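You operate a simulated robot arm through the tools that you are given. There is no shell and no other tool. Be economical: measure what you need, move in short steps, check, and stop when the job is done.

You are at the controls of a simulated two-armed robot. One attempt, no reset.

JOB
Swap the gold spacer on the mandrel for the silver one.
Fine: hold the mandrel with the other hand while you pull; gold spacer in the silver tray.

Only the result counts: the job must be done as asked and must still hold three seconds after the hand-in. Knocking over, shifting, dropping, spilling or breaking anything else fails it.

ROBOT AND FRAMES
Two 7-joint arms with fingered hands on one trunk, on a base that drives. Base frame: it is fixed to the floor where the robot stands at the start and does not move with it; the origin is under the middle of the robot, x ahead of it, y to its left, z up; the surface under the hand at the start is at about z = 860. Lengths are in mm, angles in rad, forces in N, time in s.
The left shoulder is at the start at [70, 142, 1139], the right one opposite. With the tool pointing down near the work surface each hand reaches from about 420 to 800 mm from the robot's upright axis, wherever it stands, measured 20 degrees to its own side. Places, roughly: silver tray [500, 500, 900]. Payload 3.6 kg a hand.
The TCP of each hand is the grasp point between the finger pads, 25 mm short of the fingertips. In the tool frame z runs along the fingers and y along their closing line. The gripper opens to 88 mm. The gripper's body begins 29 mm behind the TCP. The gripper is a hand of 5 fingers: y runs from the thumb to the fingers, the wrist lies at [-13, -97, -162] in the tool frame, and closing takes about 1.5 s.
Orientation is that of the tool frame in the base frame, as a unit quaternion [x, y, z, w]. With the fingers straight down and the wrist toward the robot, the tool's x, y and z point along [0, 1, 0], [1, 0, 0] and [0, 0, -1] of the base frame.

CONTROLS
- The arms move only by the tool nudge_tool. It takes "left_increments", "right_increments" or both (then of equal length, played together; a hand with none holds still); each is a list of rows, each an object (a shift or turn left out is 0, a gripper value left out holds the last) with "claw": the gripper command, from -1 (shut) to 1 (fully open), values between in proportion; "offset": the shift along the base's x, y, z in m, a list of three; "delta_rot": the turn, a rotation vector about the base's x, y, z in rad, a list of three. In form: [{"claw": claw, "offset": [dx, dy, dz], "delta_rot": [ax, ay, az]}, ...]. A call has 1 to 20 rows; each row is the pose to reach, as a shift and turn from the pose commanded when the call began. Each row takes 0.2 s and may step no farther than 50 mm and 0.15 rad from the row before; otherwise, or with a gripper value out of range, the whole call is refused. Where a pose cannot be reached the arm comes as near as it can. A force on the tool above 40 N (or 10 N above the force at the start of the call, whichever is more), or a blocked arm, ends the call early, and 0.2 s more pass. Each finger travels about 72 mm/s and halts on what it meets, pressing with about 21 N; the grip force reading is that of the motor and also rises with nothing between the fingers. The clock runs only during rows and for 0.2 s after the last one: add rows that repeat a pose to give the fingers time. The reply holds the time, the measured pose of the TCP, the force on the tool along the base axes, the opening and the grip force, in the units named above and with some noise, with the torque about the TCP (base axes, N m) and any sound that the robot's microphone picked up, and new pictures: "views" is both (left out), scene, wrist or none (wrist: the cameras of the hands that moved).
- Cameras (640 x 400 px; columns grow to the right, rows downward): "scene" is now at [126.7, 36.6, 1359.5]; the picture's right is [0.44, -0.90, 0.00], its down [-0.59, -0.29, -0.75] and it looks along [0.67, 0.33, -0.66] (base axes); focal length 259 px, centre (320, 200). "left" rides on the left gripper at [-59, -79, -105] in its tool frame; the picture's right is [-0.73, -0.32, 0.61], its down [0.62, -0.68, 0.38] and it looks along [0.29, 0.66, 0.70] (tool axes); focal length 234 px, centre (320, 200). "right" rides on the right gripper at [59, -79, -105] in its tool frame; the picture's right is [-0.73, 0.32, -0.61], its down [-0.62, -0.68, 0.38] and it looks along [-0.29, 0.66, 0.70] (tool axes); focal length 234 px, centre (320, 200). There is no depth. A picture from a camera that has moved, and an enlarged one, comes with that camera's place and axes in the base frame and with its lens.
- slide_trunk(by): slides the trunk up (or, below 0, down) by that many mm; the arms and the scene camera ride with it, the base frame stays. It gives what a move gives, with no picture.
- drive_base(legs): drives the robot by 1 to 6 legs, each [ahead, left, turn to the left] in mm, mm and rad, along the robot's own axes; the way and the turn of a leg run together, so that a leg with both is an arc; at most 1500 mm and 3.142 rad a leg. The arms and the cameras ride along, it lands a little off, and it stops where it bumps. It gives what a move gives, and a new picture of the scene camera.
- hand_shape(shape, hand): the hand has 5 fingers and takes this shape, open, in about a second: jaw (thumb against the fingers, like two jaws); tri (thumb and two fingers); tip (a fingertip pinch); poke (one finger out to press); point (the index stretched); flat (the hand flat); cup (the hand cupped); fist (a fist). The gripper value then closes the fingers along that shape, each until it touches; the sizes above hold for jaw. It gives what a move gives, with no picture.
- head_to(pan, tilt): turns the head with the scene camera to pan (to the left, within 1.501 rad either way) and tilt (down, from -0.506 to 1.204), counted from straight ahead of the robot. It gives what a move gives, and a new picture of the scene camera.
- enlarge(camera, box): a new picture of the part [left, top, right, bottom] of that camera's present view, enlarged. It takes no simulated time.
- sign_off(): hands the job in; it is judged then, once.

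Go step by step. Nothing tells you exact positions but the pictures and the camera data: compare them with the known pose of the tool, close in by small moves and look again before you grip or let go. The budget is 120 turns and 260 pictures, counting those below and the enlarged ones. Unless the task says otherwise, let go and move clear before handing in, and close with one line.

The tools are called after ">>>" as a command line: name --argument value ..., lists and objects as JSON in quotes. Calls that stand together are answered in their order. nudge_tool: Moves the arms, as the interface text tells. Its arguments: {"type":"object","properties":{"left_increments":{"type":"array"},"right_increments":{"type":"array"},"views":{"type":"string","enum":["both","scene","wrist","none"]}},"required":[]} The other tools are called the same way: slide_trunk (by) slides the trunk up or down; hand_shape (shape, hand) gives the hand a shape; drive_base (legs) drives the base; head_to (pan, tilt) turns the head that bears the scene camera; enlarge (camera, box) takes an enlarged picture of a part of a camera's view; sign_off () hands the job in.

At the start:

```text
time_s: 0.0
left_eef_pos: [480.5, 319.7, 1165.6]
left_tcp_rot: [0.707, 0.707, 0.0, 0.0]
left_wrist_force: [0.0, 0.2, -0.4]
left_moment: [-0.02, -0.01, -0.03]
left_finger_gap: 87.6
left_grip_force: 0.0
left_shape: jaw
right_eef_pos: [469.8, -51.1, 1151.0]
right_tcp_rot: [0.708, 0.707, 0.001, 0.0]
right_wrist_force: [-1.4, -0.2, -0.2]
right_moment: [0.0, -0.02, 0.03]
right_finger_gap: 87.6
right_grip_force: 0.0
right_shape: jaw
trunk travel left (down, up): [-675.0, 265.0]
robot x, y, heading: [0.7, -2.1, -0.004]
head pan, tilt: [0.459, 0.717]
```

scene: 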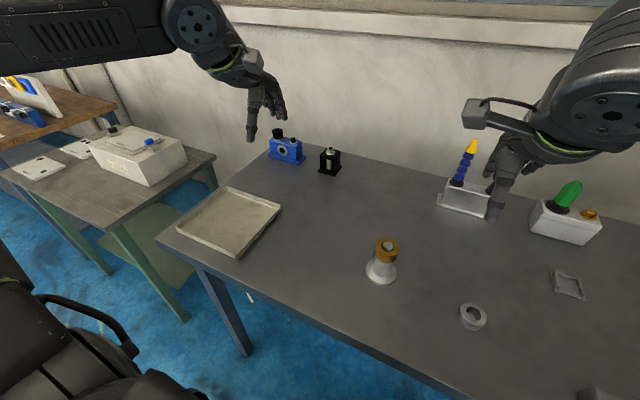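
right: 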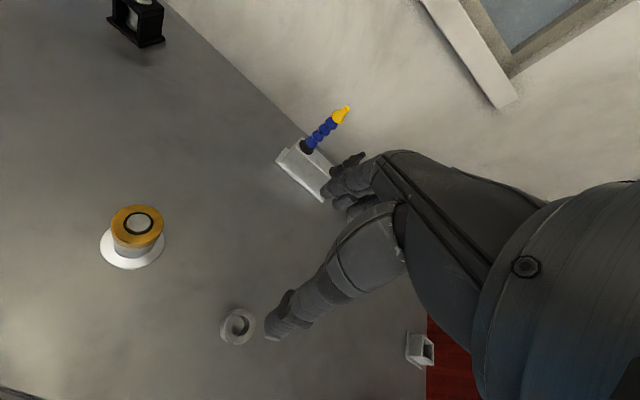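
left: 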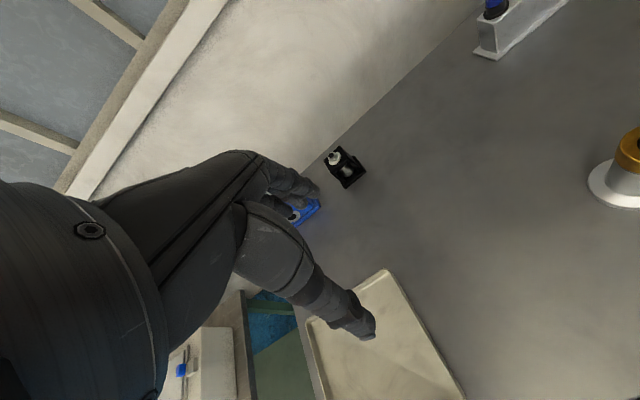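

I see the mandrel with the gold spacer in the middle of the bench, the silver ring lying nearer on the right, and the tray on the left. I'll take closer looks to measure them.

>>> enlarge --camera "scene" --box '[340, 220, 500, 340]'

>>> enlarge --camera "right" --box '[80, 180, 280, 360]'

>>> enlarge --camera "left" --box '[540, 110, 640, 230]'

```text
3.33 times, centred on (420, 280) of scene
camera zoom: at [126.7, 36.6, 1359.5], right [0.44, -0.9, 0.0], down [-0.59, -0.29, -0.75], along [0.67, 0.33, -0.66], focal length 863 px, centre (-13, -67)
```

zoom: 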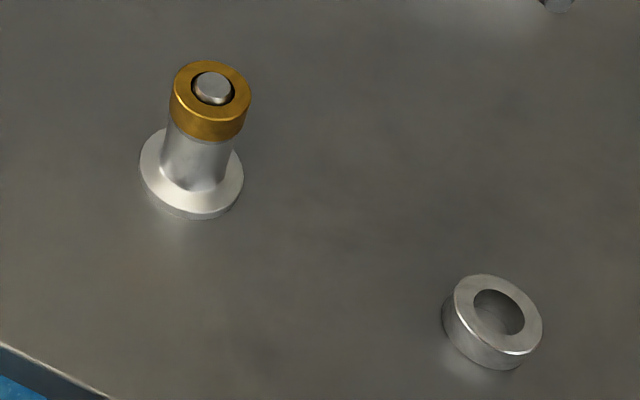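

```text
2.22 times, centred on (180, 270) of right
camera zoom: at [391.7, 8.6, 1254.6], right [0.32, -0.73, 0.61], down [-0.68, -0.62, -0.39], along [0.66, -0.29, -0.7], focal length 520 px, centre (631, 44)
```

zoom: 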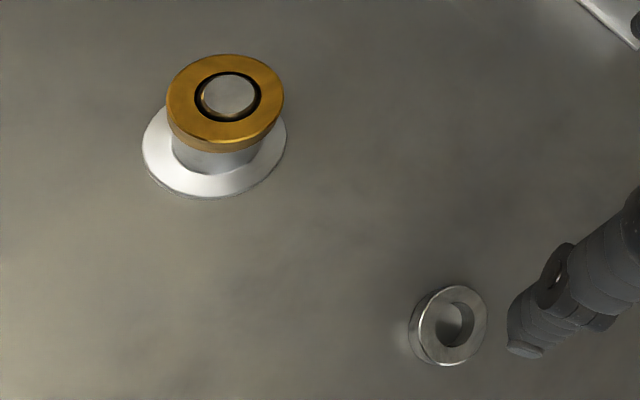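

```text
3.33 times, centred on (590, 170) of left
camera zoom: at [401.6, 259.5, 1269.4], right [-0.32, -0.73, -0.61], down [-0.68, 0.62, -0.38], along [0.66, 0.29, -0.7], focal length 781 px, centre (-580, 300)
```

zoom: 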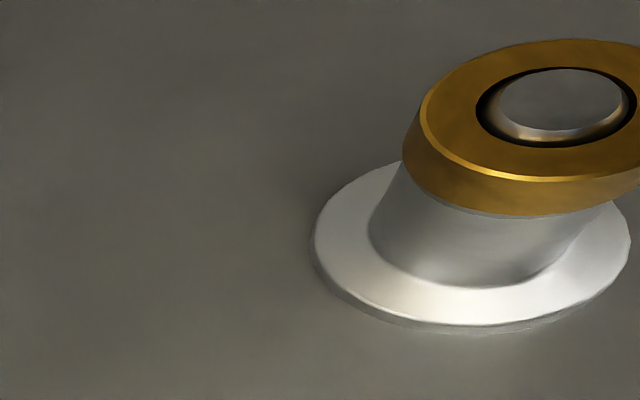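

The mandrel top is at about (480, 61, 945) and the silver ring at about (451, -119, 885). The right hand will hold the sleeve from the right side, tilted nearly horizontal, and the left will pull the gold ring from above. I start by turning the right hand while it is high.

>>> nudge_tool --right_increments '[{"claw": 1, "offset": [0, -0.01, -0.01], "delta_rot": [0.122, 0, 0]}, {"offset": [0, -0.02, -0.02], "delta_rot": [0.244, 0, 0]}, {"offset": [0, -0.03, -0.03], "delta_rot": [0.366, 0, 0]}, {"offset": [0, -0.04, -0.04], "delta_rot": [0.488, 0, 0]}, {"offset": [0.005, -0.045, -0.05], "delta_rot": [0.61, 0, 0]}, {"offset": [0.01, -0.045, -0.07], "delta_rot": [0.732, 0, 0]}, {"offset": [0.01, -0.045, -0.09], "delta_rot": [0.854, 0, 0]}, {"offset": [0.01, -0.045, -0.11], "delta_rot": [0.976, 0, 0]}, {"offset": [0.01, -0.045, -0.13], "delta_rot": [1.098, 0, 0]}, {"offset": [0.01, -0.045, -0.15], "delta_rot": [1.22, 0, 0]}, {"offset": [0.01, -0.045, -0.15], "delta_rot": [1.22, 0, 0]}]' --views "both"

```text
time_s: 2.4
left_eef_pos: [480.6, 319.5, 1164.4]
left_tcp_rot: [0.707, 0.707, 0.0, 0.0]
left_wrist_force: [0.0, 0.1, 0.9]
left_moment: [-0.01, 0.02, -0.03]
left_finger_gap: 87.6
left_grip_force: 0.1
left_shape: jaw
right_eef_pos: [481.8, -96.6, 1001.4]
right_tcp_rot: [0.58, 0.578, 0.406, -0.405]
right_wrist_force: [0.0, 0.6, -0.3]
right_moment: [-0.02, -0.02, -0.01]
right_finger_gap: 87.5
right_grip_force: 0.0
right_shape: jaw
trunk travel left (down, up): [-675.0, 265.0]
robot x, y, heading: [2.4, -0.4, 0.001]
head pan, tilt: [0.459, 0.717]
camera scene: at [126.5, 36.8, 1359.5], right [0.44, -0.9, 0.0], down [-0.59, -0.29, -0.75], along [0.68, 0.33, -0.66], focal length 259 px, centre (320, 200)
camera right: at [401.9, -174.0, 1090.8], right [0.32, -0.82, -0.48], down [-0.68, 0.15, -0.72], along [0.66, 0.55, -0.51], focal length 234 px, centre (320, 200)
```

scene: 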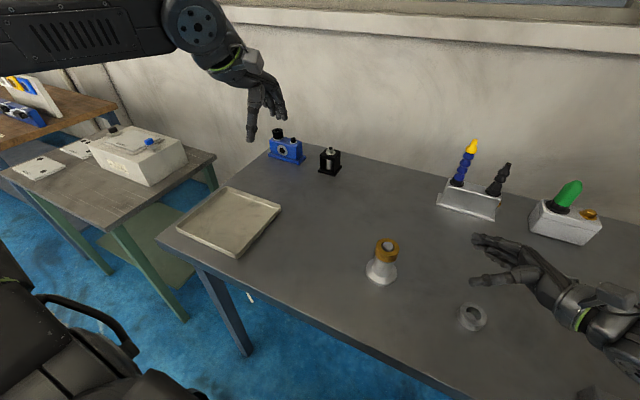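
right: 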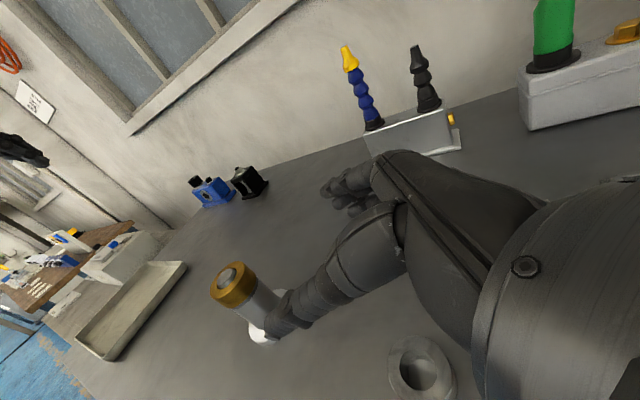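

The hand turned as planned and is clear of the ring. I'll move it to a pre-grasp spot beside the mandrel.

>>> nudge_tool --right_increments '[{"offset": [-0.001, 0.01, -0.015]}, {"offset": [-0.001, 0.02, -0.03]}, {"offset": [-0.001, 0.03, -0.045]}, {"offset": [-0.001, 0.04, -0.055]}, {"offset": [-0.001, 0.04, -0.055]}]' --views "both"

>>> enlarge --camera "right" --box '[160, 200, 360, 360]'

>>> enlarge --camera "scene" --box '[340, 210, 560, 350]'

```text
time_s: 3.6
left_eef_pos: [480.1, 318.6, 1166.2]
left_tcp_rot: [0.707, 0.707, 0.001, 0.0]
left_wrist_force: [0.7, -0.2, -0.9]
left_moment: [0.0, -0.01, 0.01]
left_finger_gap: 87.7
left_grip_force: 0.1
left_shape: jaw
right_eef_pos: [479.9, -55.3, 945.5]
right_tcp_rot: [0.581, 0.577, 0.406, -0.406]
right_wrist_force: [0.4, 0.1, -0.4]
right_moment: [0.02, 0.0, 0.03]
right_finger_gap: 87.7
right_grip_force: 0.1
right_shape: jaw
trunk travel left (down, up): [-675.0, 265.0]
robot x, y, heading: [-4.4, 0.3, -0.001]
head pan, tilt: [0.459, 0.717]
camera scene: at [126.5, 36.4, 1359.5], right [0.44, -0.9, 0.0], down [-0.59, -0.29, -0.75], along [0.68, 0.33, -0.66], focal length 259 px, centre (320, 200)
camera right: at [400.8, -133.3, 1035.8], right [0.32, -0.82, -0.47], down [-0.68, 0.15, -0.72], along [0.66, 0.55, -0.51], focal length 234 px, centre (320, 200)
```

scene: 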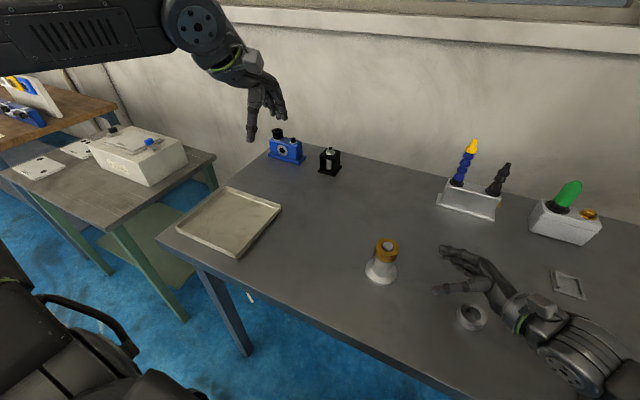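
right: 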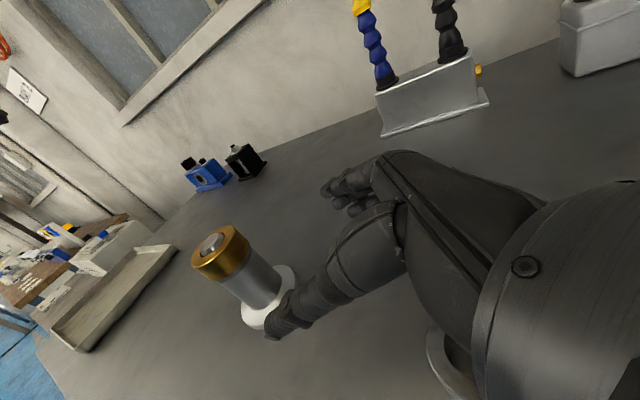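

```text
2.50 times, centred on (260, 280) of right
camera zoom: at [400.8, -133.3, 1035.8], right [0.32, -0.82, -0.47], down [-0.68, 0.15, -0.72], along [0.66, 0.55, -0.51], focal length 585 px, centre (470, 0)
```

zoom: 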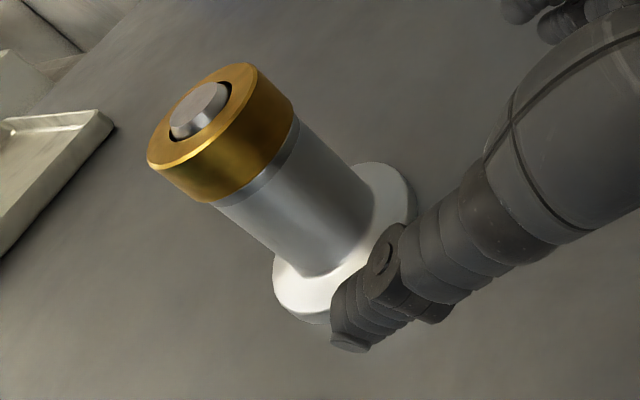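

```text
2.86 times, centred on (450, 280) of scene
camera zoom: at [126.5, 36.4, 1359.5], right [0.44, -0.9, 0.0], down [-0.59, -0.29, -0.75], along [0.68, 0.33, -0.66], focal length 740 px, centre (-51, -29)
```

zoom: 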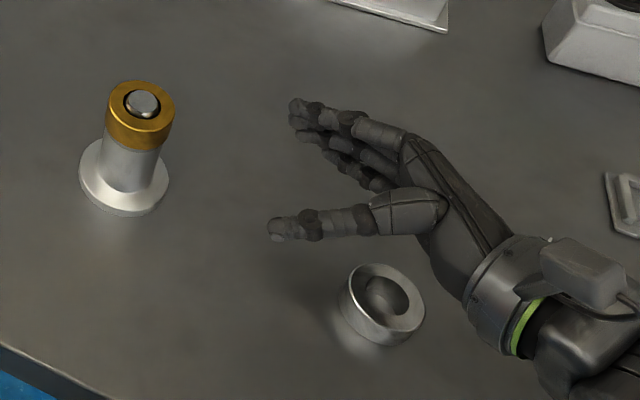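

The sleeve runs from about z 865 to 920 and the gold ring from about 920 to 943. I need to know how low the lower fingers hang, so I'll zoom in on the hand.

>>> enlarge --camera "scene" --box '[420, 230, 540, 305]'

>>> enlarge --camera "left" --box '[200, 130, 400, 350]'

```text
5.33 times, centred on (480, 268) of scene
camera zoom: at [126.5, 36.4, 1359.5], right [0.44, -0.9, 0.0], down [-0.59, -0.29, -0.75], along [0.68, 0.33, -0.66], focal length 1381 px, centre (-533, -160)
```

zoom: 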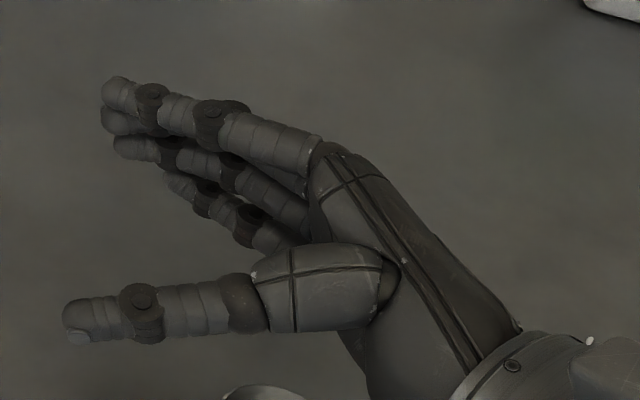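

```text
1.82 times, centred on (300, 240) of left
camera zoom: at [401.4, 259.3, 1269.5], right [-0.32, -0.73, -0.61], down [-0.68, 0.62, -0.38], along [0.66, 0.29, -0.7], focal length 426 px, centre (356, 127)
```

zoom: 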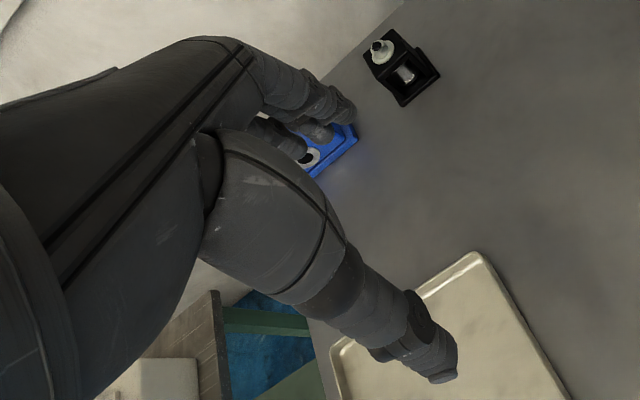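

The hand has four stacked fingers, so in "jaw" the lower ones would hit the bench. I'll try the "tri" shape on both hands.

>>> hand_shape --shape "tri" --hand "right"

>>> hand_shape --shape "tri" --hand "left"

>>> enlarge --camera "scene" --box '[420, 225, 540, 305]'

>>> enlarge --camera "scene" --box '[190, 30, 310, 160]'

```text
time_s: 4.5
left_eef_pos: [480.4, 320.6, 1164.4]
left_tcp_rot: [0.707, 0.707, 0.0, 0.0]
left_wrist_force: [0.1, 0.3, -0.7]
left_moment: [0.0, -0.04, 0.02]
left_finger_gap: 87.5
left_grip_force: 0.1
left_shape: jaw
right_eef_pos: [480.5, -55.7, 945.4]
right_tcp_rot: [0.581, 0.578, 0.406, -0.405]
right_wrist_force: [-0.8, 0.3, 0.3]
right_moment: [-0.03, 0.0, -0.05]
right_finger_gap: 87.8
right_grip_force: 0.0
right_shape: tri
trunk travel left (down, up): [-675.0, 265.0]
robot x, y, heading: [3.9, -0.1, 0.003]
head pan, tilt: [0.459, 0.717]
```

```text
time_s: 5.4
left_eef_pos: [481.2, 318.7, 1165.0]
left_tcp_rot: [0.707, 0.707, 0.0, 0.0]
left_wrist_force: [0.1, -0.7, -0.1]
left_moment: [0.0, -0.01, 0.04]
left_finger_gap: 87.6
left_grip_force: 0.1
left_shape: tri
right_eef_pos: [479.8, -55.6, 944.8]
right_tcp_rot: [0.58, 0.578, 0.406, -0.406]
right_wrist_force: [0.0, 0.2, 0.4]
right_moment: [-0.02, 0.03, 0.0]
right_finger_gap: 87.6
right_grip_force: 0.2
right_shape: tri
trunk travel left (down, up): [-675.0, 265.0]
robot x, y, heading: [-0.7, -1.5, 0.001]
head pan, tilt: [0.459, 0.717]
```

```text
5.00 times, centred on (480, 265) of scene
camera zoom: at [126.7, 36.5, 1359.5], right [0.44, -0.9, 0.0], down [-0.59, -0.29, -0.75], along [0.67, 0.33, -0.66], focal length 1295 px, centre (-480, -125)
```

zoom: 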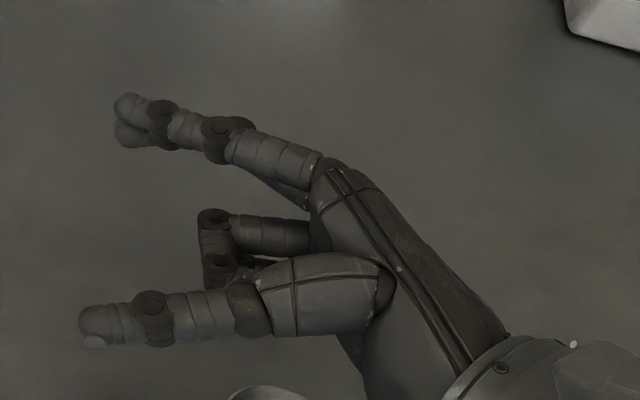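

```text
3.08 times, centred on (250, 95) of scene
camera zoom: at [126.7, 36.5, 1359.5], right [0.44, -0.9, 0.0], down [-0.59, -0.29, -0.75], along [0.67, 0.33, -0.66], focal length 797 px, centre (535, 523)
```

zoom: 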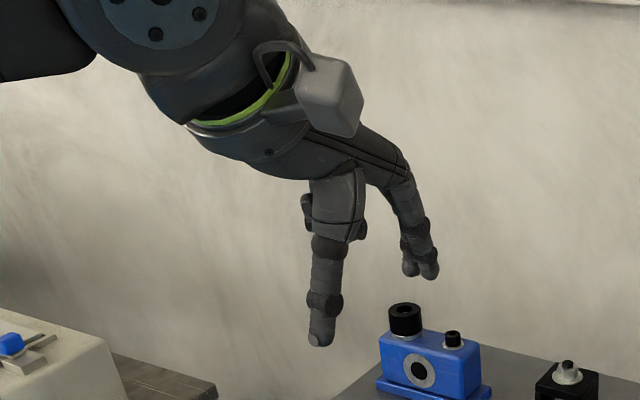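

Tri leaves only the thumb, index and middle finger out. I'll steepen the right hand slightly and move to about 90 mm from the grip.

>>> nudge_tool --right_increments '[{"offset": [0, 0.01, 0.0], "delta_rot": [-0.13, 0, 0]}, {"offset": [0, 0.02, 0.004], "delta_rot": [-0.26, 0, 0]}, {"offset": [0, 0.034, 0.004], "delta_rot": [-0.26, 0, 0]}, {"offset": [0, 0.034, 0.004], "delta_rot": [-0.26, 0, 0]}]' --views "none"

>>> enlarge --camera "scene" --box '[340, 220, 540, 340]'

>>> enlarge --camera "right" --box '[140, 150, 440, 380]'

```text
time_s: 6.4
left_eef_pos: [480.1, 318.7, 1165.2]
left_tcp_rot: [0.707, 0.707, 0.0, 0.0]
left_wrist_force: [0.6, -0.1, 0.0]
left_moment: [0.02, -0.04, 0.02]
left_finger_gap: 87.7
left_grip_force: 0.1
left_shape: tri
right_eef_pos: [479.2, -21.4, 949.7]
right_tcp_rot: [0.628, 0.626, 0.328, -0.326]
right_wrist_force: [0.1, 0.0, 0.7]
right_moment: [0.03, 0.0, -0.01]
right_finger_gap: 87.7
right_grip_force: 0.0
right_shape: tri
trunk travel left (down, up): [-675.0, 265.0]
robot x, y, heading: [-2.1, 2.4, 0.0]
head pan, tilt: [0.459, 0.717]
```

```text
3.20 times, centred on (440, 280) of scene
camera zoom: at [126.6, 36.3, 1359.5], right [0.44, -0.9, 0.0], down [-0.59, -0.29, -0.75], along [0.68, 0.33, -0.66], focal length 829 px, centre (-64, -56)
```

zoom: 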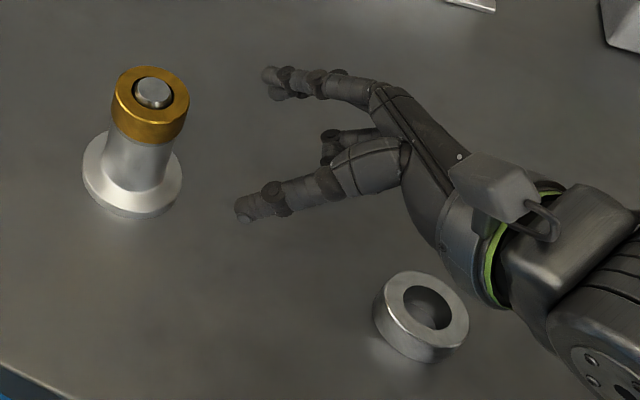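

```text
1.74 times, centred on (290, 265) of right
camera zoom: at [400.6, -73.1, 1057.4], right [0.32, -0.91, -0.25], down [-0.68, -0.04, -0.73], along [0.66, 0.4, -0.64], focal length 407 px, centre (372, 87)
```

zoom: 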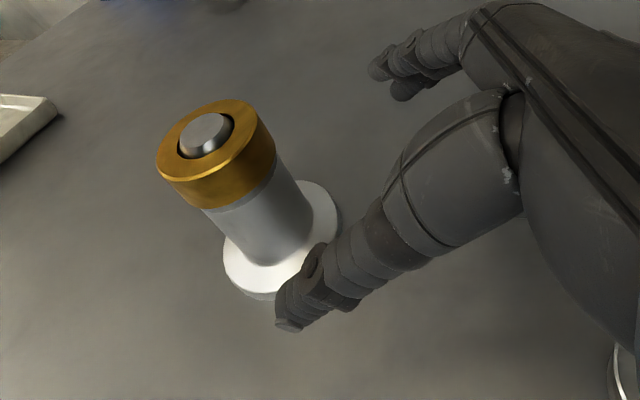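

Both views put the mandrel axis at about (480, 62). I'll advance along the hand axis most of the way with the fingers open.

>>> nudge_tool --right_increments '[{"offset": [0.001, 0.01, -0.007]}, {"offset": [0.001, 0.02, -0.014]}, {"offset": [0.001, 0.03, -0.021]}, {"offset": [0.001, 0.04, -0.028]}, {"offset": [0.001, 0.05, -0.035]}, {"offset": [0.001, 0.06, -0.042]}, {"offset": [0.001, 0.06, -0.042]}]' --views "none"

>>> enlarge --camera "scene" --box '[340, 220, 480, 310]'

>>> enlarge --camera "right" --box '[140, 150, 440, 380]'

```text
time_s: 8.0
left_eef_pos: [479.6, 318.5, 1165.7]
left_tcp_rot: [0.707, 0.707, 0.0, 0.0]
left_wrist_force: [-0.2, -0.3, -0.5]
left_moment: [0.01, 0.0, 0.01]
left_finger_gap: 87.5
left_grip_force: 0.0
left_shape: tri
right_eef_pos: [480.4, 38.5, 907.8]
right_tcp_rot: [0.628, 0.626, 0.328, -0.326]
right_wrist_force: [0.2, 0.5, -0.3]
right_moment: [0.0, 0.04, 0.02]
right_finger_gap: 87.9
right_grip_force: 0.1
right_shape: tri
trunk travel left (down, up): [-675.0, 265.0]
robot x, y, heading: [-2.8, -2.3, -0.001]
head pan, tilt: [0.459, 0.717]
```

```text
4.44 times, centred on (410, 265) of scene
camera zoom: at [126.6, 36.3, 1359.5], right [0.44, -0.9, 0.0], down [-0.59, -0.29, -0.75], along [0.67, 0.33, -0.66], focal length 1151 px, centre (-80, -89)
```

zoom: 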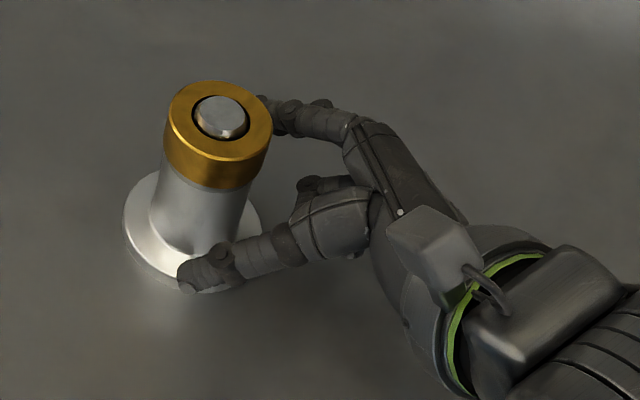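

```text
1.74 times, centred on (290, 265) of right
camera zoom: at [401.4, -13.4, 1014.7], right [0.32, -0.91, -0.25], down [-0.68, -0.04, -0.73], along [0.66, 0.4, -0.64], focal length 407 px, centre (372, 87)
```

zoom: 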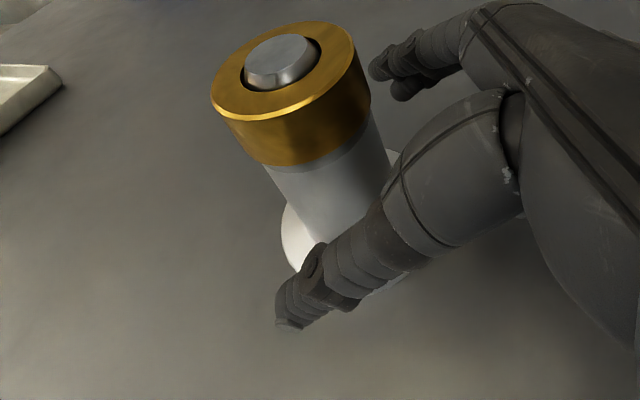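

The thumb and fingers straddle the sleeve. I'll advance the last bit, then close partly and check the centring.

>>> nudge_tool --right_increments '[{"offset": [0.001, 0.009, -0.005]}, {"offset": [0.001, 0.018, -0.01]}, {"offset": [0.001, 0.018, -0.01], "claw": 0.5}, {"offset": [0.001, 0.018, -0.01], "claw": 0.2}, {"offset": [0.001, 0.018, -0.01], "claw": 0.2}]' --views "none"

>>> enlarge --camera "scene" --box '[340, 220, 480, 310]'

>>> enlarge --camera "right" --box '[140, 100, 440, 330]'

```text
time_s: 9.2
left_eef_pos: [480.0, 319.4, 1165.6]
left_tcp_rot: [0.708, 0.706, 0.0, 0.0]
left_wrist_force: [-1.0, -0.4, 1.0]
left_moment: [-0.01, 0.04, -0.01]
left_finger_gap: 87.4
left_grip_force: 0.1
left_shape: tri
right_eef_pos: [481.3, 56.2, 896.6]
right_tcp_rot: [0.629, 0.626, 0.327, -0.326]
right_wrist_force: [0.1, 0.0, -0.1]
right_moment: [-0.01, -0.01, 0.01]
right_finger_gap: 53.1
right_grip_force: 0.1
right_shape: tri
trunk travel left (down, up): [-675.0, 265.0]
robot x, y, heading: [-2.7, -4.0, 0.003]
head pan, tilt: [0.459, 0.717]
```

```text
4.44 times, centred on (410, 265) of scene
camera zoom: at [126.7, 36.5, 1359.5], right [0.44, -0.9, 0.0], down [-0.59, -0.29, -0.75], along [0.67, 0.33, -0.66], focal length 1151 px, centre (-80, -89)
```

zoom: 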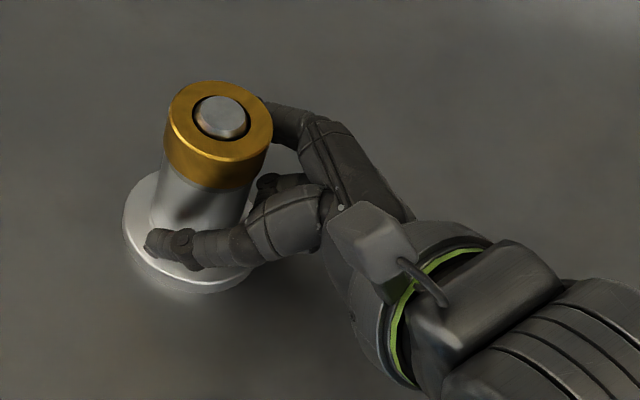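

```text
1.74 times, centred on (290, 215) of right
camera zoom: at [402.3, 4.4, 1004.8], right [0.32, -0.91, -0.25], down [-0.68, -0.04, -0.73], along [0.66, 0.4, -0.64], focal length 407 px, centre (372, 174)
```

zoom: 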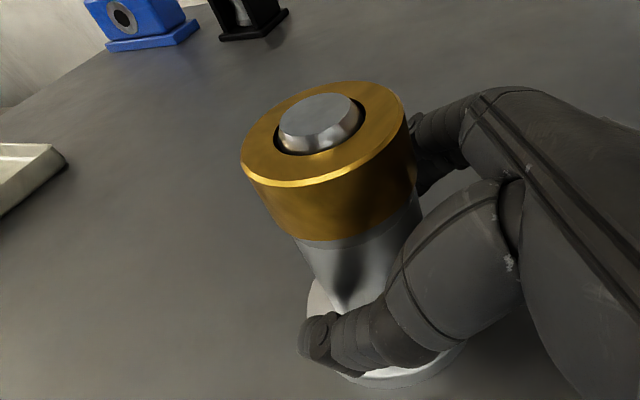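

Nothing is touching yet and the mandrel sits well centred between the fingers. I'll close the right hand on the sleeve.

>>> nudge_tool --right_increments '[{"claw": 0.1}, {"claw": 0.0}, {"claw": -0.1}, {"claw": -0.2}, {"claw": -0.3}, {"claw": -0.5}, {"claw": -0.5}]' --views "none"

>>> enlarge --camera "scene" --box '[340, 220, 480, 310]'

>>> enlarge --camera "right" --box '[140, 100, 440, 330]'

```text
time_s: 10.8
left_eef_pos: [479.9, 318.5, 1165.1]
left_tcp_rot: [0.707, 0.707, 0.001, 0.0]
left_wrist_force: [0.1, 0.3, 0.8]
left_moment: [0.01, 0.0, -0.02]
left_finger_gap: 87.5
left_grip_force: 0.0
left_shape: tri
right_eef_pos: [481.3, 57.3, 897.9]
right_tcp_rot: [0.628, 0.625, 0.327, -0.327]
right_wrist_force: [-1.6, 1.5, -0.3]
right_moment: [-0.04, 0.0, -0.02]
right_finger_gap: 30.9
right_grip_force: 20.8
right_shape: tri
trunk travel left (down, up): [-675.0, 265.0]
robot x, y, heading: [-1.7, -0.4, 0.001]
head pan, tilt: [0.459, 0.717]
```

```text
4.44 times, centred on (410, 265) of scene
camera zoom: at [126.6, 36.8, 1359.5], right [0.44, -0.9, 0.0], down [-0.59, -0.29, -0.75], along [0.68, 0.33, -0.66], focal length 1151 px, centre (-80, -89)
```

zoom: 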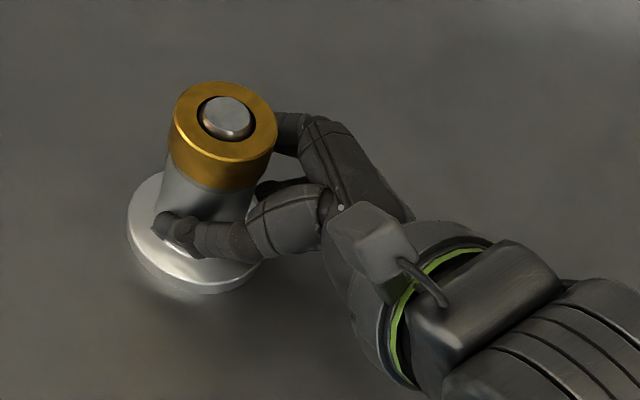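

```text
1.74 times, centred on (290, 215) of right
camera zoom: at [402.3, 4.6, 1004.8], right [0.32, -0.91, -0.25], down [-0.68, -0.04, -0.73], along [0.66, 0.4, -0.64], focal length 407 px, centre (372, 174)
```

zoom: 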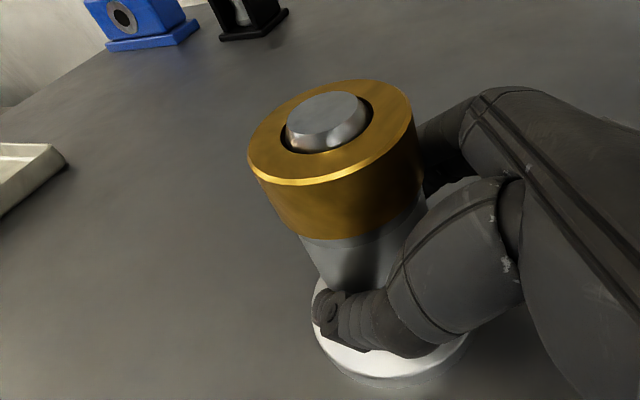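

The right hand holds the sleeve with a 31 mm gap and 21 N. Now the left hand comes over, leaned about 30° to its own side so it clears the right hand and its camera.

>>> nudge_tool --left_increments '[{"claw": 1, "offset": [0, -0.035, -0.01], "delta_rot": [-0.13, 0, 0]}, {"offset": [0, -0.07, -0.03], "delta_rot": [-0.26, 0, 0]}, {"offset": [0, -0.105, -0.05], "delta_rot": [-0.39, 0, 0]}, {"offset": [0.001, -0.14, -0.08], "delta_rot": [-0.52, 0, 0]}, {"offset": [0.002, -0.175, -0.11], "delta_rot": [-0.52, 0, 0]}, {"offset": [0.003, -0.209, -0.14], "delta_rot": [-0.52, 0, 0]}, {"offset": [0.003, -0.209, -0.14], "delta_rot": [-0.52, 0, 0]}]' --views "both"

>>> enlarge --camera "right" --box '[140, 50, 440, 280]'

```text
time_s: 12.4
left_eef_pos: [482.5, 109.4, 1025.2]
left_tcp_rot: [0.683, 0.683, -0.182, 0.182]
left_wrist_force: [-0.6, 0.3, -0.4]
left_moment: [0.02, -0.02, 0.02]
left_finger_gap: 87.8
left_grip_force: 0.1
left_shape: tri
right_eef_pos: [482.5, 55.9, 897.2]
right_tcp_rot: [0.628, 0.626, 0.328, -0.327]
right_wrist_force: [1.7, 0.1, -0.3]
right_moment: [-0.05, 0.0, 0.01]
right_finger_gap: 30.7
right_grip_force: 21.4
right_shape: tri
trunk travel left (down, up): [-675.0, 265.0]
robot x, y, heading: [2.8, 0.4, 0.003]
head pan, tilt: [0.459, 0.717]
camera scene: at [126.5, 36.7, 1359.5], right [0.44, -0.9, 0.0], down [-0.59, -0.29, -0.75], along [0.68, 0.33, -0.66], focal length 259 px, centre (320, 200)
camera left: at [403.6, 109.4, 1144.3], right [-0.32, -0.93, -0.17], down [-0.68, 0.35, -0.64], along [0.66, -0.1, -0.75], focal length 234 px, centre (320, 200)
```

scene: 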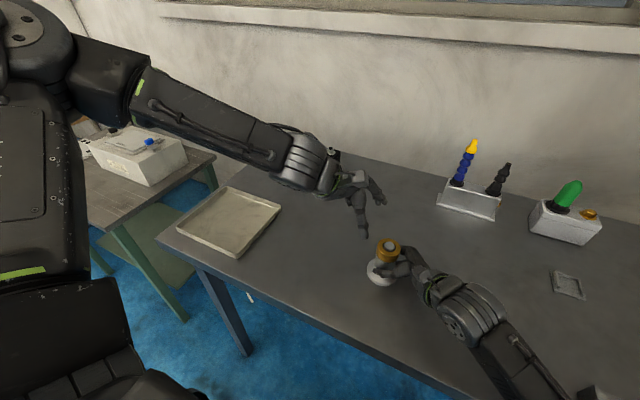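
left: 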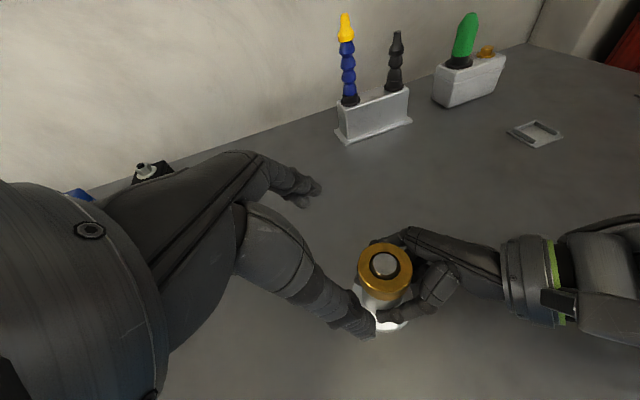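

```text
1.74 times, centred on (290, 165) of right
camera zoom: at [402.3, 4.4, 1004.9], right [0.32, -0.91, -0.25], down [-0.68, -0.04, -0.73], along [0.66, 0.4, -0.64], focal length 407 px, centre (372, 261)
```

zoom: 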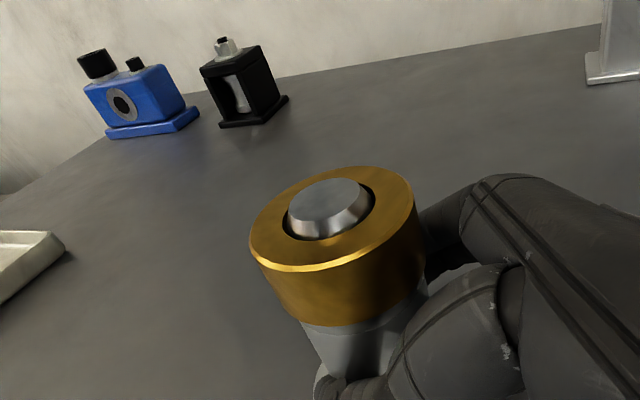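

The left hand is well placed over the gold ring. I'll move in along its axis, with the tips ending at about the middle of the gold ring.

>>> nudge_tool --left_increments '[{"offset": [0.0, -0.008, -0.014]}, {"offset": [0.0, -0.016, -0.027]}, {"offset": [0.0, -0.024, -0.041]}, {"offset": [0.0, -0.032, -0.055]}, {"offset": [0.0, -0.038, -0.066]}, {"offset": [0.0, -0.041, -0.071]}, {"offset": [0.0, -0.041, -0.071]}]' --views "both"

>>> enlarge --camera "scene" --box '[320, 180, 460, 290]'

>>> enlarge --camera "right" --box '[140, 0, 440, 230]'

```text
time_s: 14.0
left_eef_pos: [483.9, 70.0, 955.1]
left_tcp_rot: [0.683, 0.684, -0.182, 0.181]
left_wrist_force: [0.6, -0.5, -0.1]
left_moment: [-0.03, 0.0, -0.01]
left_finger_gap: 87.8
left_grip_force: 0.2
left_shape: tri
right_eef_pos: [480.4, 56.1, 897.7]
right_tcp_rot: [0.628, 0.626, 0.328, -0.327]
right_wrist_force: [-1.4, 0.7, -0.7]
right_moment: [0.01, 0.03, 0.0]
right_finger_gap: 30.9
right_grip_force: 21.0
right_shape: tri
trunk travel left (down, up): [-675.0, 265.0]
robot x, y, heading: [0.6, 2.2, 0.003]
head pan, tilt: [0.459, 0.717]
camera scene: at [126.7, 36.6, 1359.5], right [0.44, -0.9, 0.0], down [-0.59, -0.29, -0.75], along [0.67, 0.33, -0.66], focal length 259 px, centre (320, 200)
camera left: at [404.2, 69.4, 1073.8], right [-0.32, -0.93, -0.17], down [-0.68, 0.35, -0.64], along [0.66, -0.09, -0.75], focal length 234 px, centre (320, 200)
```

scene: 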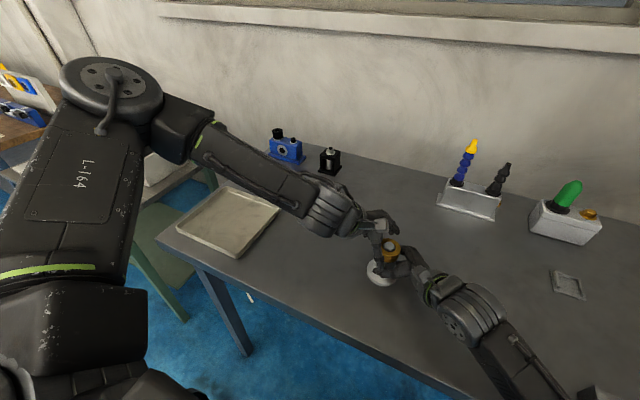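
left: 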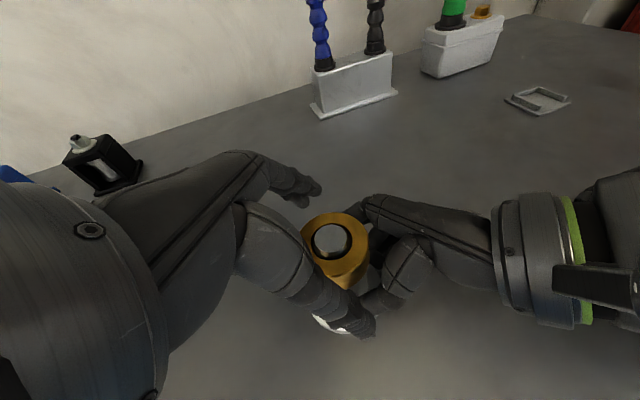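

```text
3.64 times, centred on (390, 235) of scene
camera zoom: at [126.7, 36.6, 1359.5], right [0.44, -0.9, 0.0], down [-0.59, -0.29, -0.75], along [0.67, 0.33, -0.66], focal length 942 px, centre (66, 73)
```

zoom: 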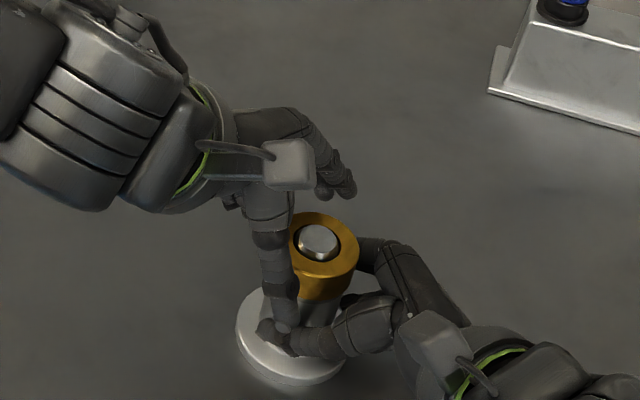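

```text
1.74 times, centred on (290, 115) of right
camera zoom: at [402.4, 4.4, 1004.8], right [0.32, -0.91, -0.25], down [-0.68, -0.04, -0.73], along [0.66, 0.4, -0.64], focal length 407 px, centre (372, 348)
```

zoom: 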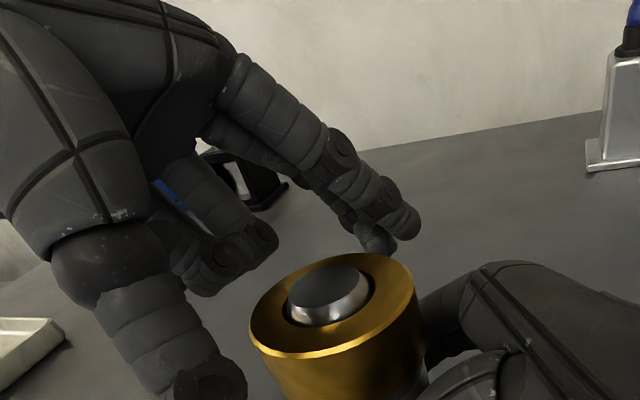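

The ring is centred at about (483, 58) between the left fingers. I'll go 4 mm deeper and close gently.

>>> nudge_tool --left_increments '[{"offset": [0.0, -0.002, -0.004]}, {"offset": [0.0, -0.002, -0.004], "claw": 0.6}, {"offset": [0.0, -0.002, -0.004], "claw": 0.3}, {"offset": [0.0, -0.002, -0.004], "claw": 0.15}, {"offset": [0.0, -0.002, -0.004], "claw": 0.05}, {"offset": [0.0, -0.002, -0.004], "claw": -0.05}, {"offset": [0.0, -0.002, -0.004], "claw": -0.2}, {"offset": [0.0, -0.002, -0.004], "claw": -0.3}, {"offset": [0.0, -0.002, -0.004], "claw": -0.3}]' --views "none"

>>> enlarge --camera "scene" --box '[340, 200, 440, 280]'

>>> enlarge --camera "right" --box '[140, 0, 440, 230]'

```text
time_s: 16.0
left_eef_pos: [482.3, 67.0, 950.2]
left_tcp_rot: [0.683, 0.683, -0.183, 0.182]
left_wrist_force: [0.2, -0.2, 0.0]
left_moment: [0.0, 0.03, -0.01]
left_finger_gap: 38.9
left_grip_force: 20.7
left_shape: tri
right_eef_pos: [481.5, 55.7, 897.5]
right_tcp_rot: [0.628, 0.626, 0.327, -0.327]
right_wrist_force: [0.3, 0.1, 0.6]
right_moment: [-0.02, 0.01, 0.0]
right_finger_gap: 30.7
right_grip_force: 20.7
right_shape: tri
trunk travel left (down, up): [-675.0, 265.0]
robot x, y, heading: [-2.6, 1.0, -0.002]
head pan, tilt: [0.459, 0.717]
```

```text
5.00 times, centred on (390, 240) of scene
camera zoom: at [126.8, 36.5, 1359.4], right [0.44, -0.9, 0.0], down [-0.59, -0.29, -0.75], along [0.67, 0.33, -0.66], focal length 1295 px, centre (-30, 0)
```

zoom: 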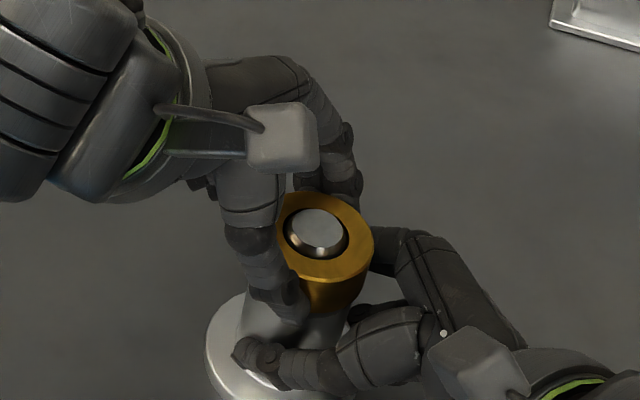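

```text
1.74 times, centred on (290, 115) of right
camera zoom: at [402.4, 4.4, 1004.8], right [0.32, -0.91, -0.25], down [-0.68, -0.04, -0.73], along [0.66, 0.4, -0.64], focal length 407 px, centre (372, 348)
```

zoom: 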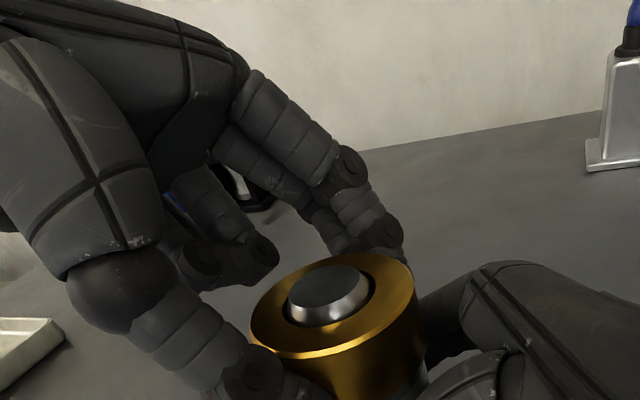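

Both hands grip firmly. I'll pull the gold ring up in small steps and watch the forces.

>>> nudge_tool --left_increments '[{"claw": -1, "offset": [0, 0, 0.002]}, {"offset": [0, 0, 0.004]}, {"offset": [0, 0, 0.006]}, {"offset": [0, 0, 0.008]}, {"offset": [0, 0, 0.01]}]' --right_increments '[{"claw": -1}, {}, {}, {}, {}]' --views "none"

>>> enlarge --camera "right" --box '[140, 0, 440, 230]'

>>> enlarge --camera "scene" --box '[340, 200, 440, 280]'

```text
time_s: 17.2
left_eef_pos: [484.2, 67.5, 961.5]
left_tcp_rot: [0.683, 0.684, -0.182, 0.182]
left_wrist_force: [-0.3, -0.5, -2.2]
left_moment: [0.02, -0.03, 0.0]
left_finger_gap: 38.7
left_grip_force: 21.1
left_shape: tri
right_eef_pos: [483.1, 56.9, 897.5]
right_tcp_rot: [0.628, 0.625, 0.328, -0.327]
right_wrist_force: [-0.3, 0.7, 0.0]
right_moment: [-0.02, 0.0, 0.0]
right_finger_gap: 30.7
right_grip_force: 21.3
right_shape: tri
trunk travel left (down, up): [-675.0, 265.0]
robot x, y, heading: [-1.7, -0.7, 0.0]
head pan, tilt: [0.459, 0.717]
```

```text
1.74 times, centred on (290, 115) of right
camera zoom: at [402.6, 4.3, 1004.7], right [0.32, -0.91, -0.25], down [-0.68, -0.04, -0.73], along [0.66, 0.4, -0.64], focal length 407 px, centre (372, 348)
```

zoom: 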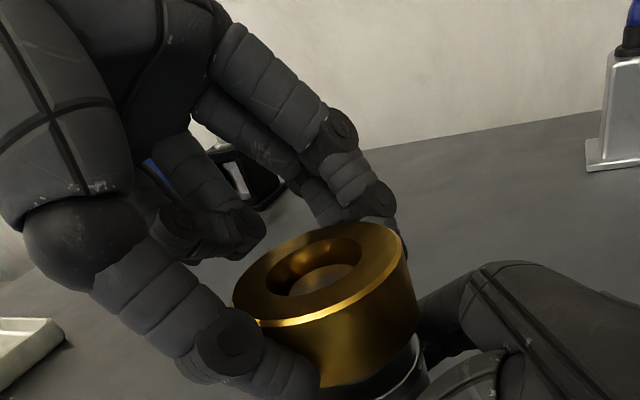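

```text
5.00 times, centred on (390, 240) of scene
camera zoom: at [127.1, 36.6, 1359.4], right [0.44, -0.9, 0.0], down [-0.59, -0.29, -0.75], along [0.67, 0.33, -0.66], focal length 1295 px, centre (-30, 0)
```

zoom: 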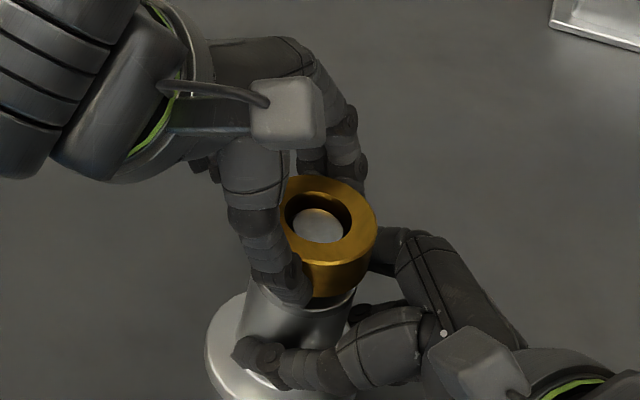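

The gold ring slides off freely while the mandrel stays put. I'll lift it clear.

>>> nudge_tool --left_increments '[{"offset": [0, 0, 0.005]}, {"offset": [0, 0, 0.01]}, {"offset": [0, 0, 0.015]}, {"offset": [0, 0, 0.02]}, {"offset": [0, 0, 0.03]}, {"offset": [0, 0, 0.045]}, {"offset": [0, 0, 0.065]}, {"offset": [0, 0, 0.085]}, {"offset": [0, 0, 0.085]}]' --views "both"

>>> enlarge --camera "right" --box '[140, 0, 440, 230]'

```text
time_s: 19.2
left_eef_pos: [484.5, 66.7, 1046.2]
left_tcp_rot: [0.683, 0.684, -0.181, 0.182]
left_wrist_force: [-0.5, -0.3, -1.7]
left_moment: [0.06, 0.0, 0.0]
left_finger_gap: 38.7
left_grip_force: 21.1
left_shape: tri
right_eef_pos: [481.0, 55.6, 896.4]
right_tcp_rot: [0.629, 0.625, 0.327, -0.327]
right_wrist_force: [-0.4, -0.1, 0.2]
right_moment: [-0.01, 0.01, 0.03]
right_finger_gap: 30.6
right_grip_force: 20.6
right_shape: tri
trunk travel left (down, up): [-675.0, 265.0]
robot x, y, heading: [-4.0, 1.0, -0.003]
head pan, tilt: [0.459, 0.717]
camera scene: at [126.9, 36.6, 1359.4], right [0.44, -0.9, 0.0], down [-0.59, -0.29, -0.75], along [0.67, 0.33, -0.66], focal length 259 px, centre (320, 200)
camera left: at [404.7, 67.4, 1165.5], right [-0.32, -0.93, -0.17], down [-0.68, 0.35, -0.64], along [0.66, -0.09, -0.75], focal length 234 px, centre (320, 200)
```

scene: 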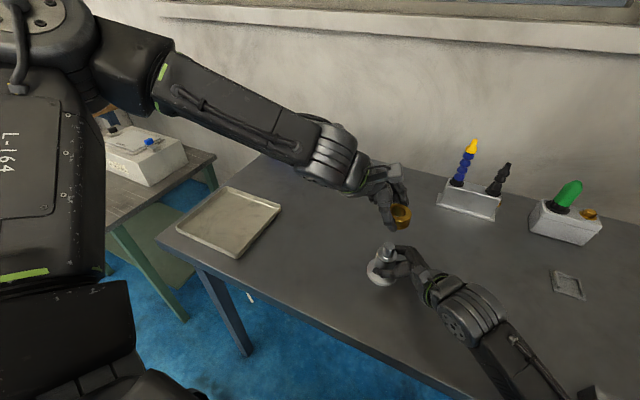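
left: 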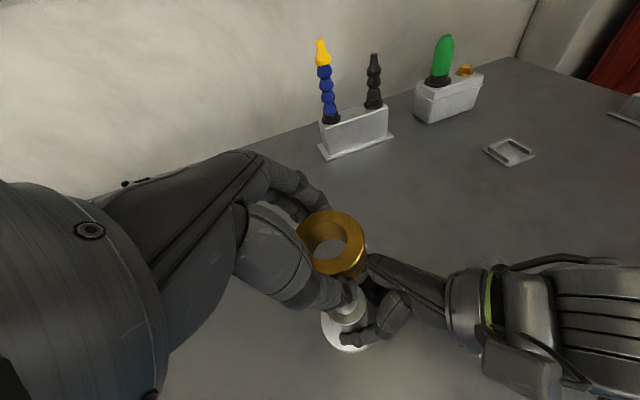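

```text
1.74 times, centred on (290, 115) of right
camera zoom: at [402.4, 4.4, 1004.8], right [0.32, -0.91, -0.25], down [-0.68, -0.04, -0.73], along [0.66, 0.4, -0.64], focal length 407 px, centre (372, 348)
```

zoom: 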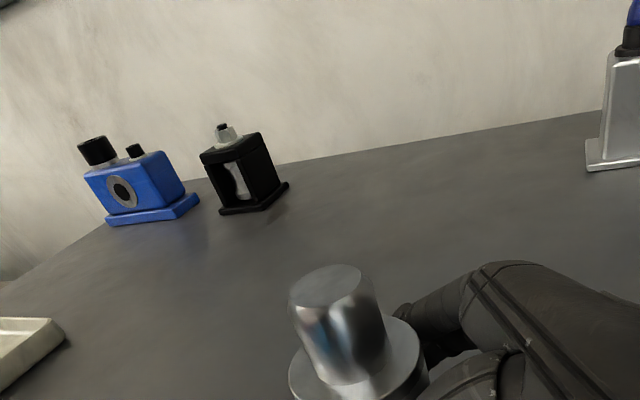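

The spindle is bare and the gold ring is secure. The tray spans about x 357–557 and y 366–564, so I'll carry the ring over to its middle.

>>> nudge_tool --left_increments '[{"offset": [0, 0.02, 0.005]}, {"offset": [0, 0.06, 0.005]}, {"offset": [0, 0.105, 0.005]}, {"offset": [-0.005, 0.15, 0.005]}, {"offset": [-0.01, 0.195, 0.0]}, {"offset": [-0.015, 0.24, -0.01]}, {"offset": [-0.018, 0.285, -0.025]}, {"offset": [-0.018, 0.33, -0.04]}, {"offset": [-0.018, 0.37, -0.06]}, {"offset": [-0.018, 0.4, -0.08]}, {"offset": [-0.018, 0.4, -0.09]}]' --views "both"

>>> head_to --pan 0.6 --tilt 0.85

```text
time_s: 21.6
left_eef_pos: [465.2, 468.9, 954.4]
left_tcp_rot: [0.684, 0.683, -0.182, 0.181]
left_wrist_force: [0.2, 1.4, -2.3]
left_moment: [-0.01, -0.01, 0.02]
left_finger_gap: 38.5
left_grip_force: 20.9
left_shape: tri
right_eef_pos: [481.7, 56.6, 896.1]
right_tcp_rot: [0.628, 0.626, 0.326, -0.328]
right_wrist_force: [-0.6, 0.0, -0.1]
right_moment: [-0.03, -0.02, 0.02]
right_finger_gap: 30.6
right_grip_force: 20.5
right_shape: tri
trunk travel left (down, up): [-675.0, 265.0]
robot x, y, heading: [1.3, 0.4, 0.001]
head pan, tilt: [0.459, 0.717]
camera scene: at [127.0, 37.0, 1359.4], right [0.44, -0.9, 0.0], down [-0.59, -0.29, -0.75], along [0.67, 0.33, -0.66], focal length 259 px, centre (320, 200)
camera left: at [386.5, 468.3, 1073.5], right [-0.32, -0.93, -0.17], down [-0.68, 0.35, -0.64], along [0.66, -0.09, -0.75], focal length 234 px, centre (320, 200)
```

scene: 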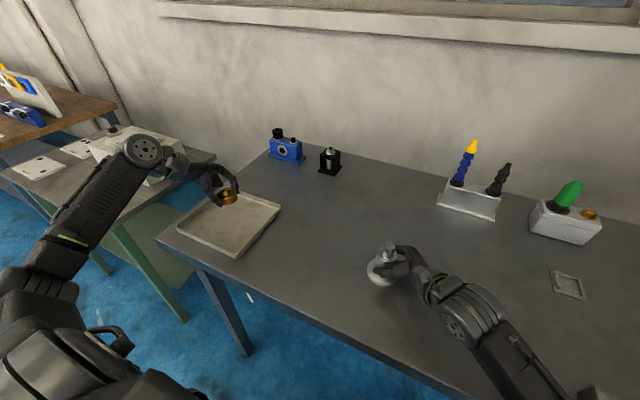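
left: 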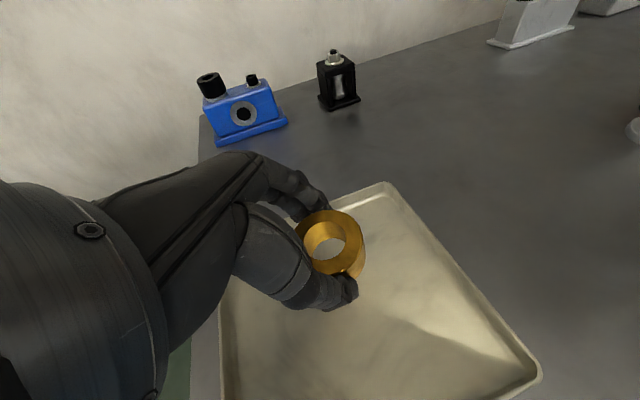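

```text
time_s: 22.3
left_eef_pos: [465.0, 467.3, 954.4]
left_tcp_rot: [0.684, 0.683, -0.182, 0.182]
left_wrist_force: [-0.4, 0.2, -2.7]
left_moment: [-0.02, -0.03, 0.02]
left_finger_gap: 38.7
left_grip_force: 21.1
left_shape: tri
right_eef_pos: [483.0, 56.7, 897.1]
right_tcp_rot: [0.628, 0.626, 0.327, -0.327]
right_wrist_force: [-0.1, 1.0, -0.3]
right_moment: [-0.02, -0.04, 0.01]
right_finger_gap: 30.7
right_grip_force: 20.5
right_shape: tri
trunk travel left (down, up): [-675.0, 265.0]
robot x, y, heading: [-0.3, -3.7, 0.003]
head pan, tilt: [0.6, 0.85]
camera scene: at [116.0, 43.8, 1348.7], right [0.56, -0.83, 0.0], down [-0.62, -0.42, -0.66], along [0.54, 0.37, -0.75], focal length 259 px, centre (320, 200)
```

scene: 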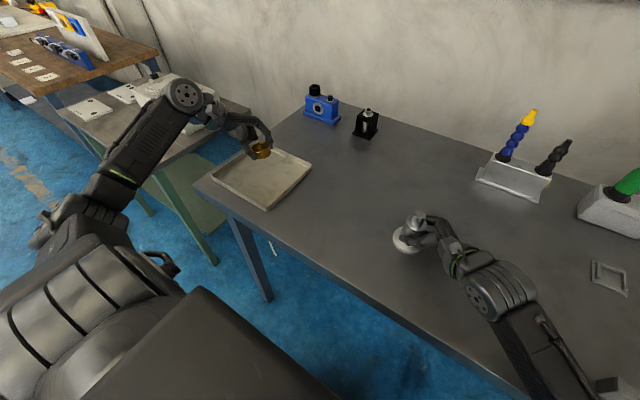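

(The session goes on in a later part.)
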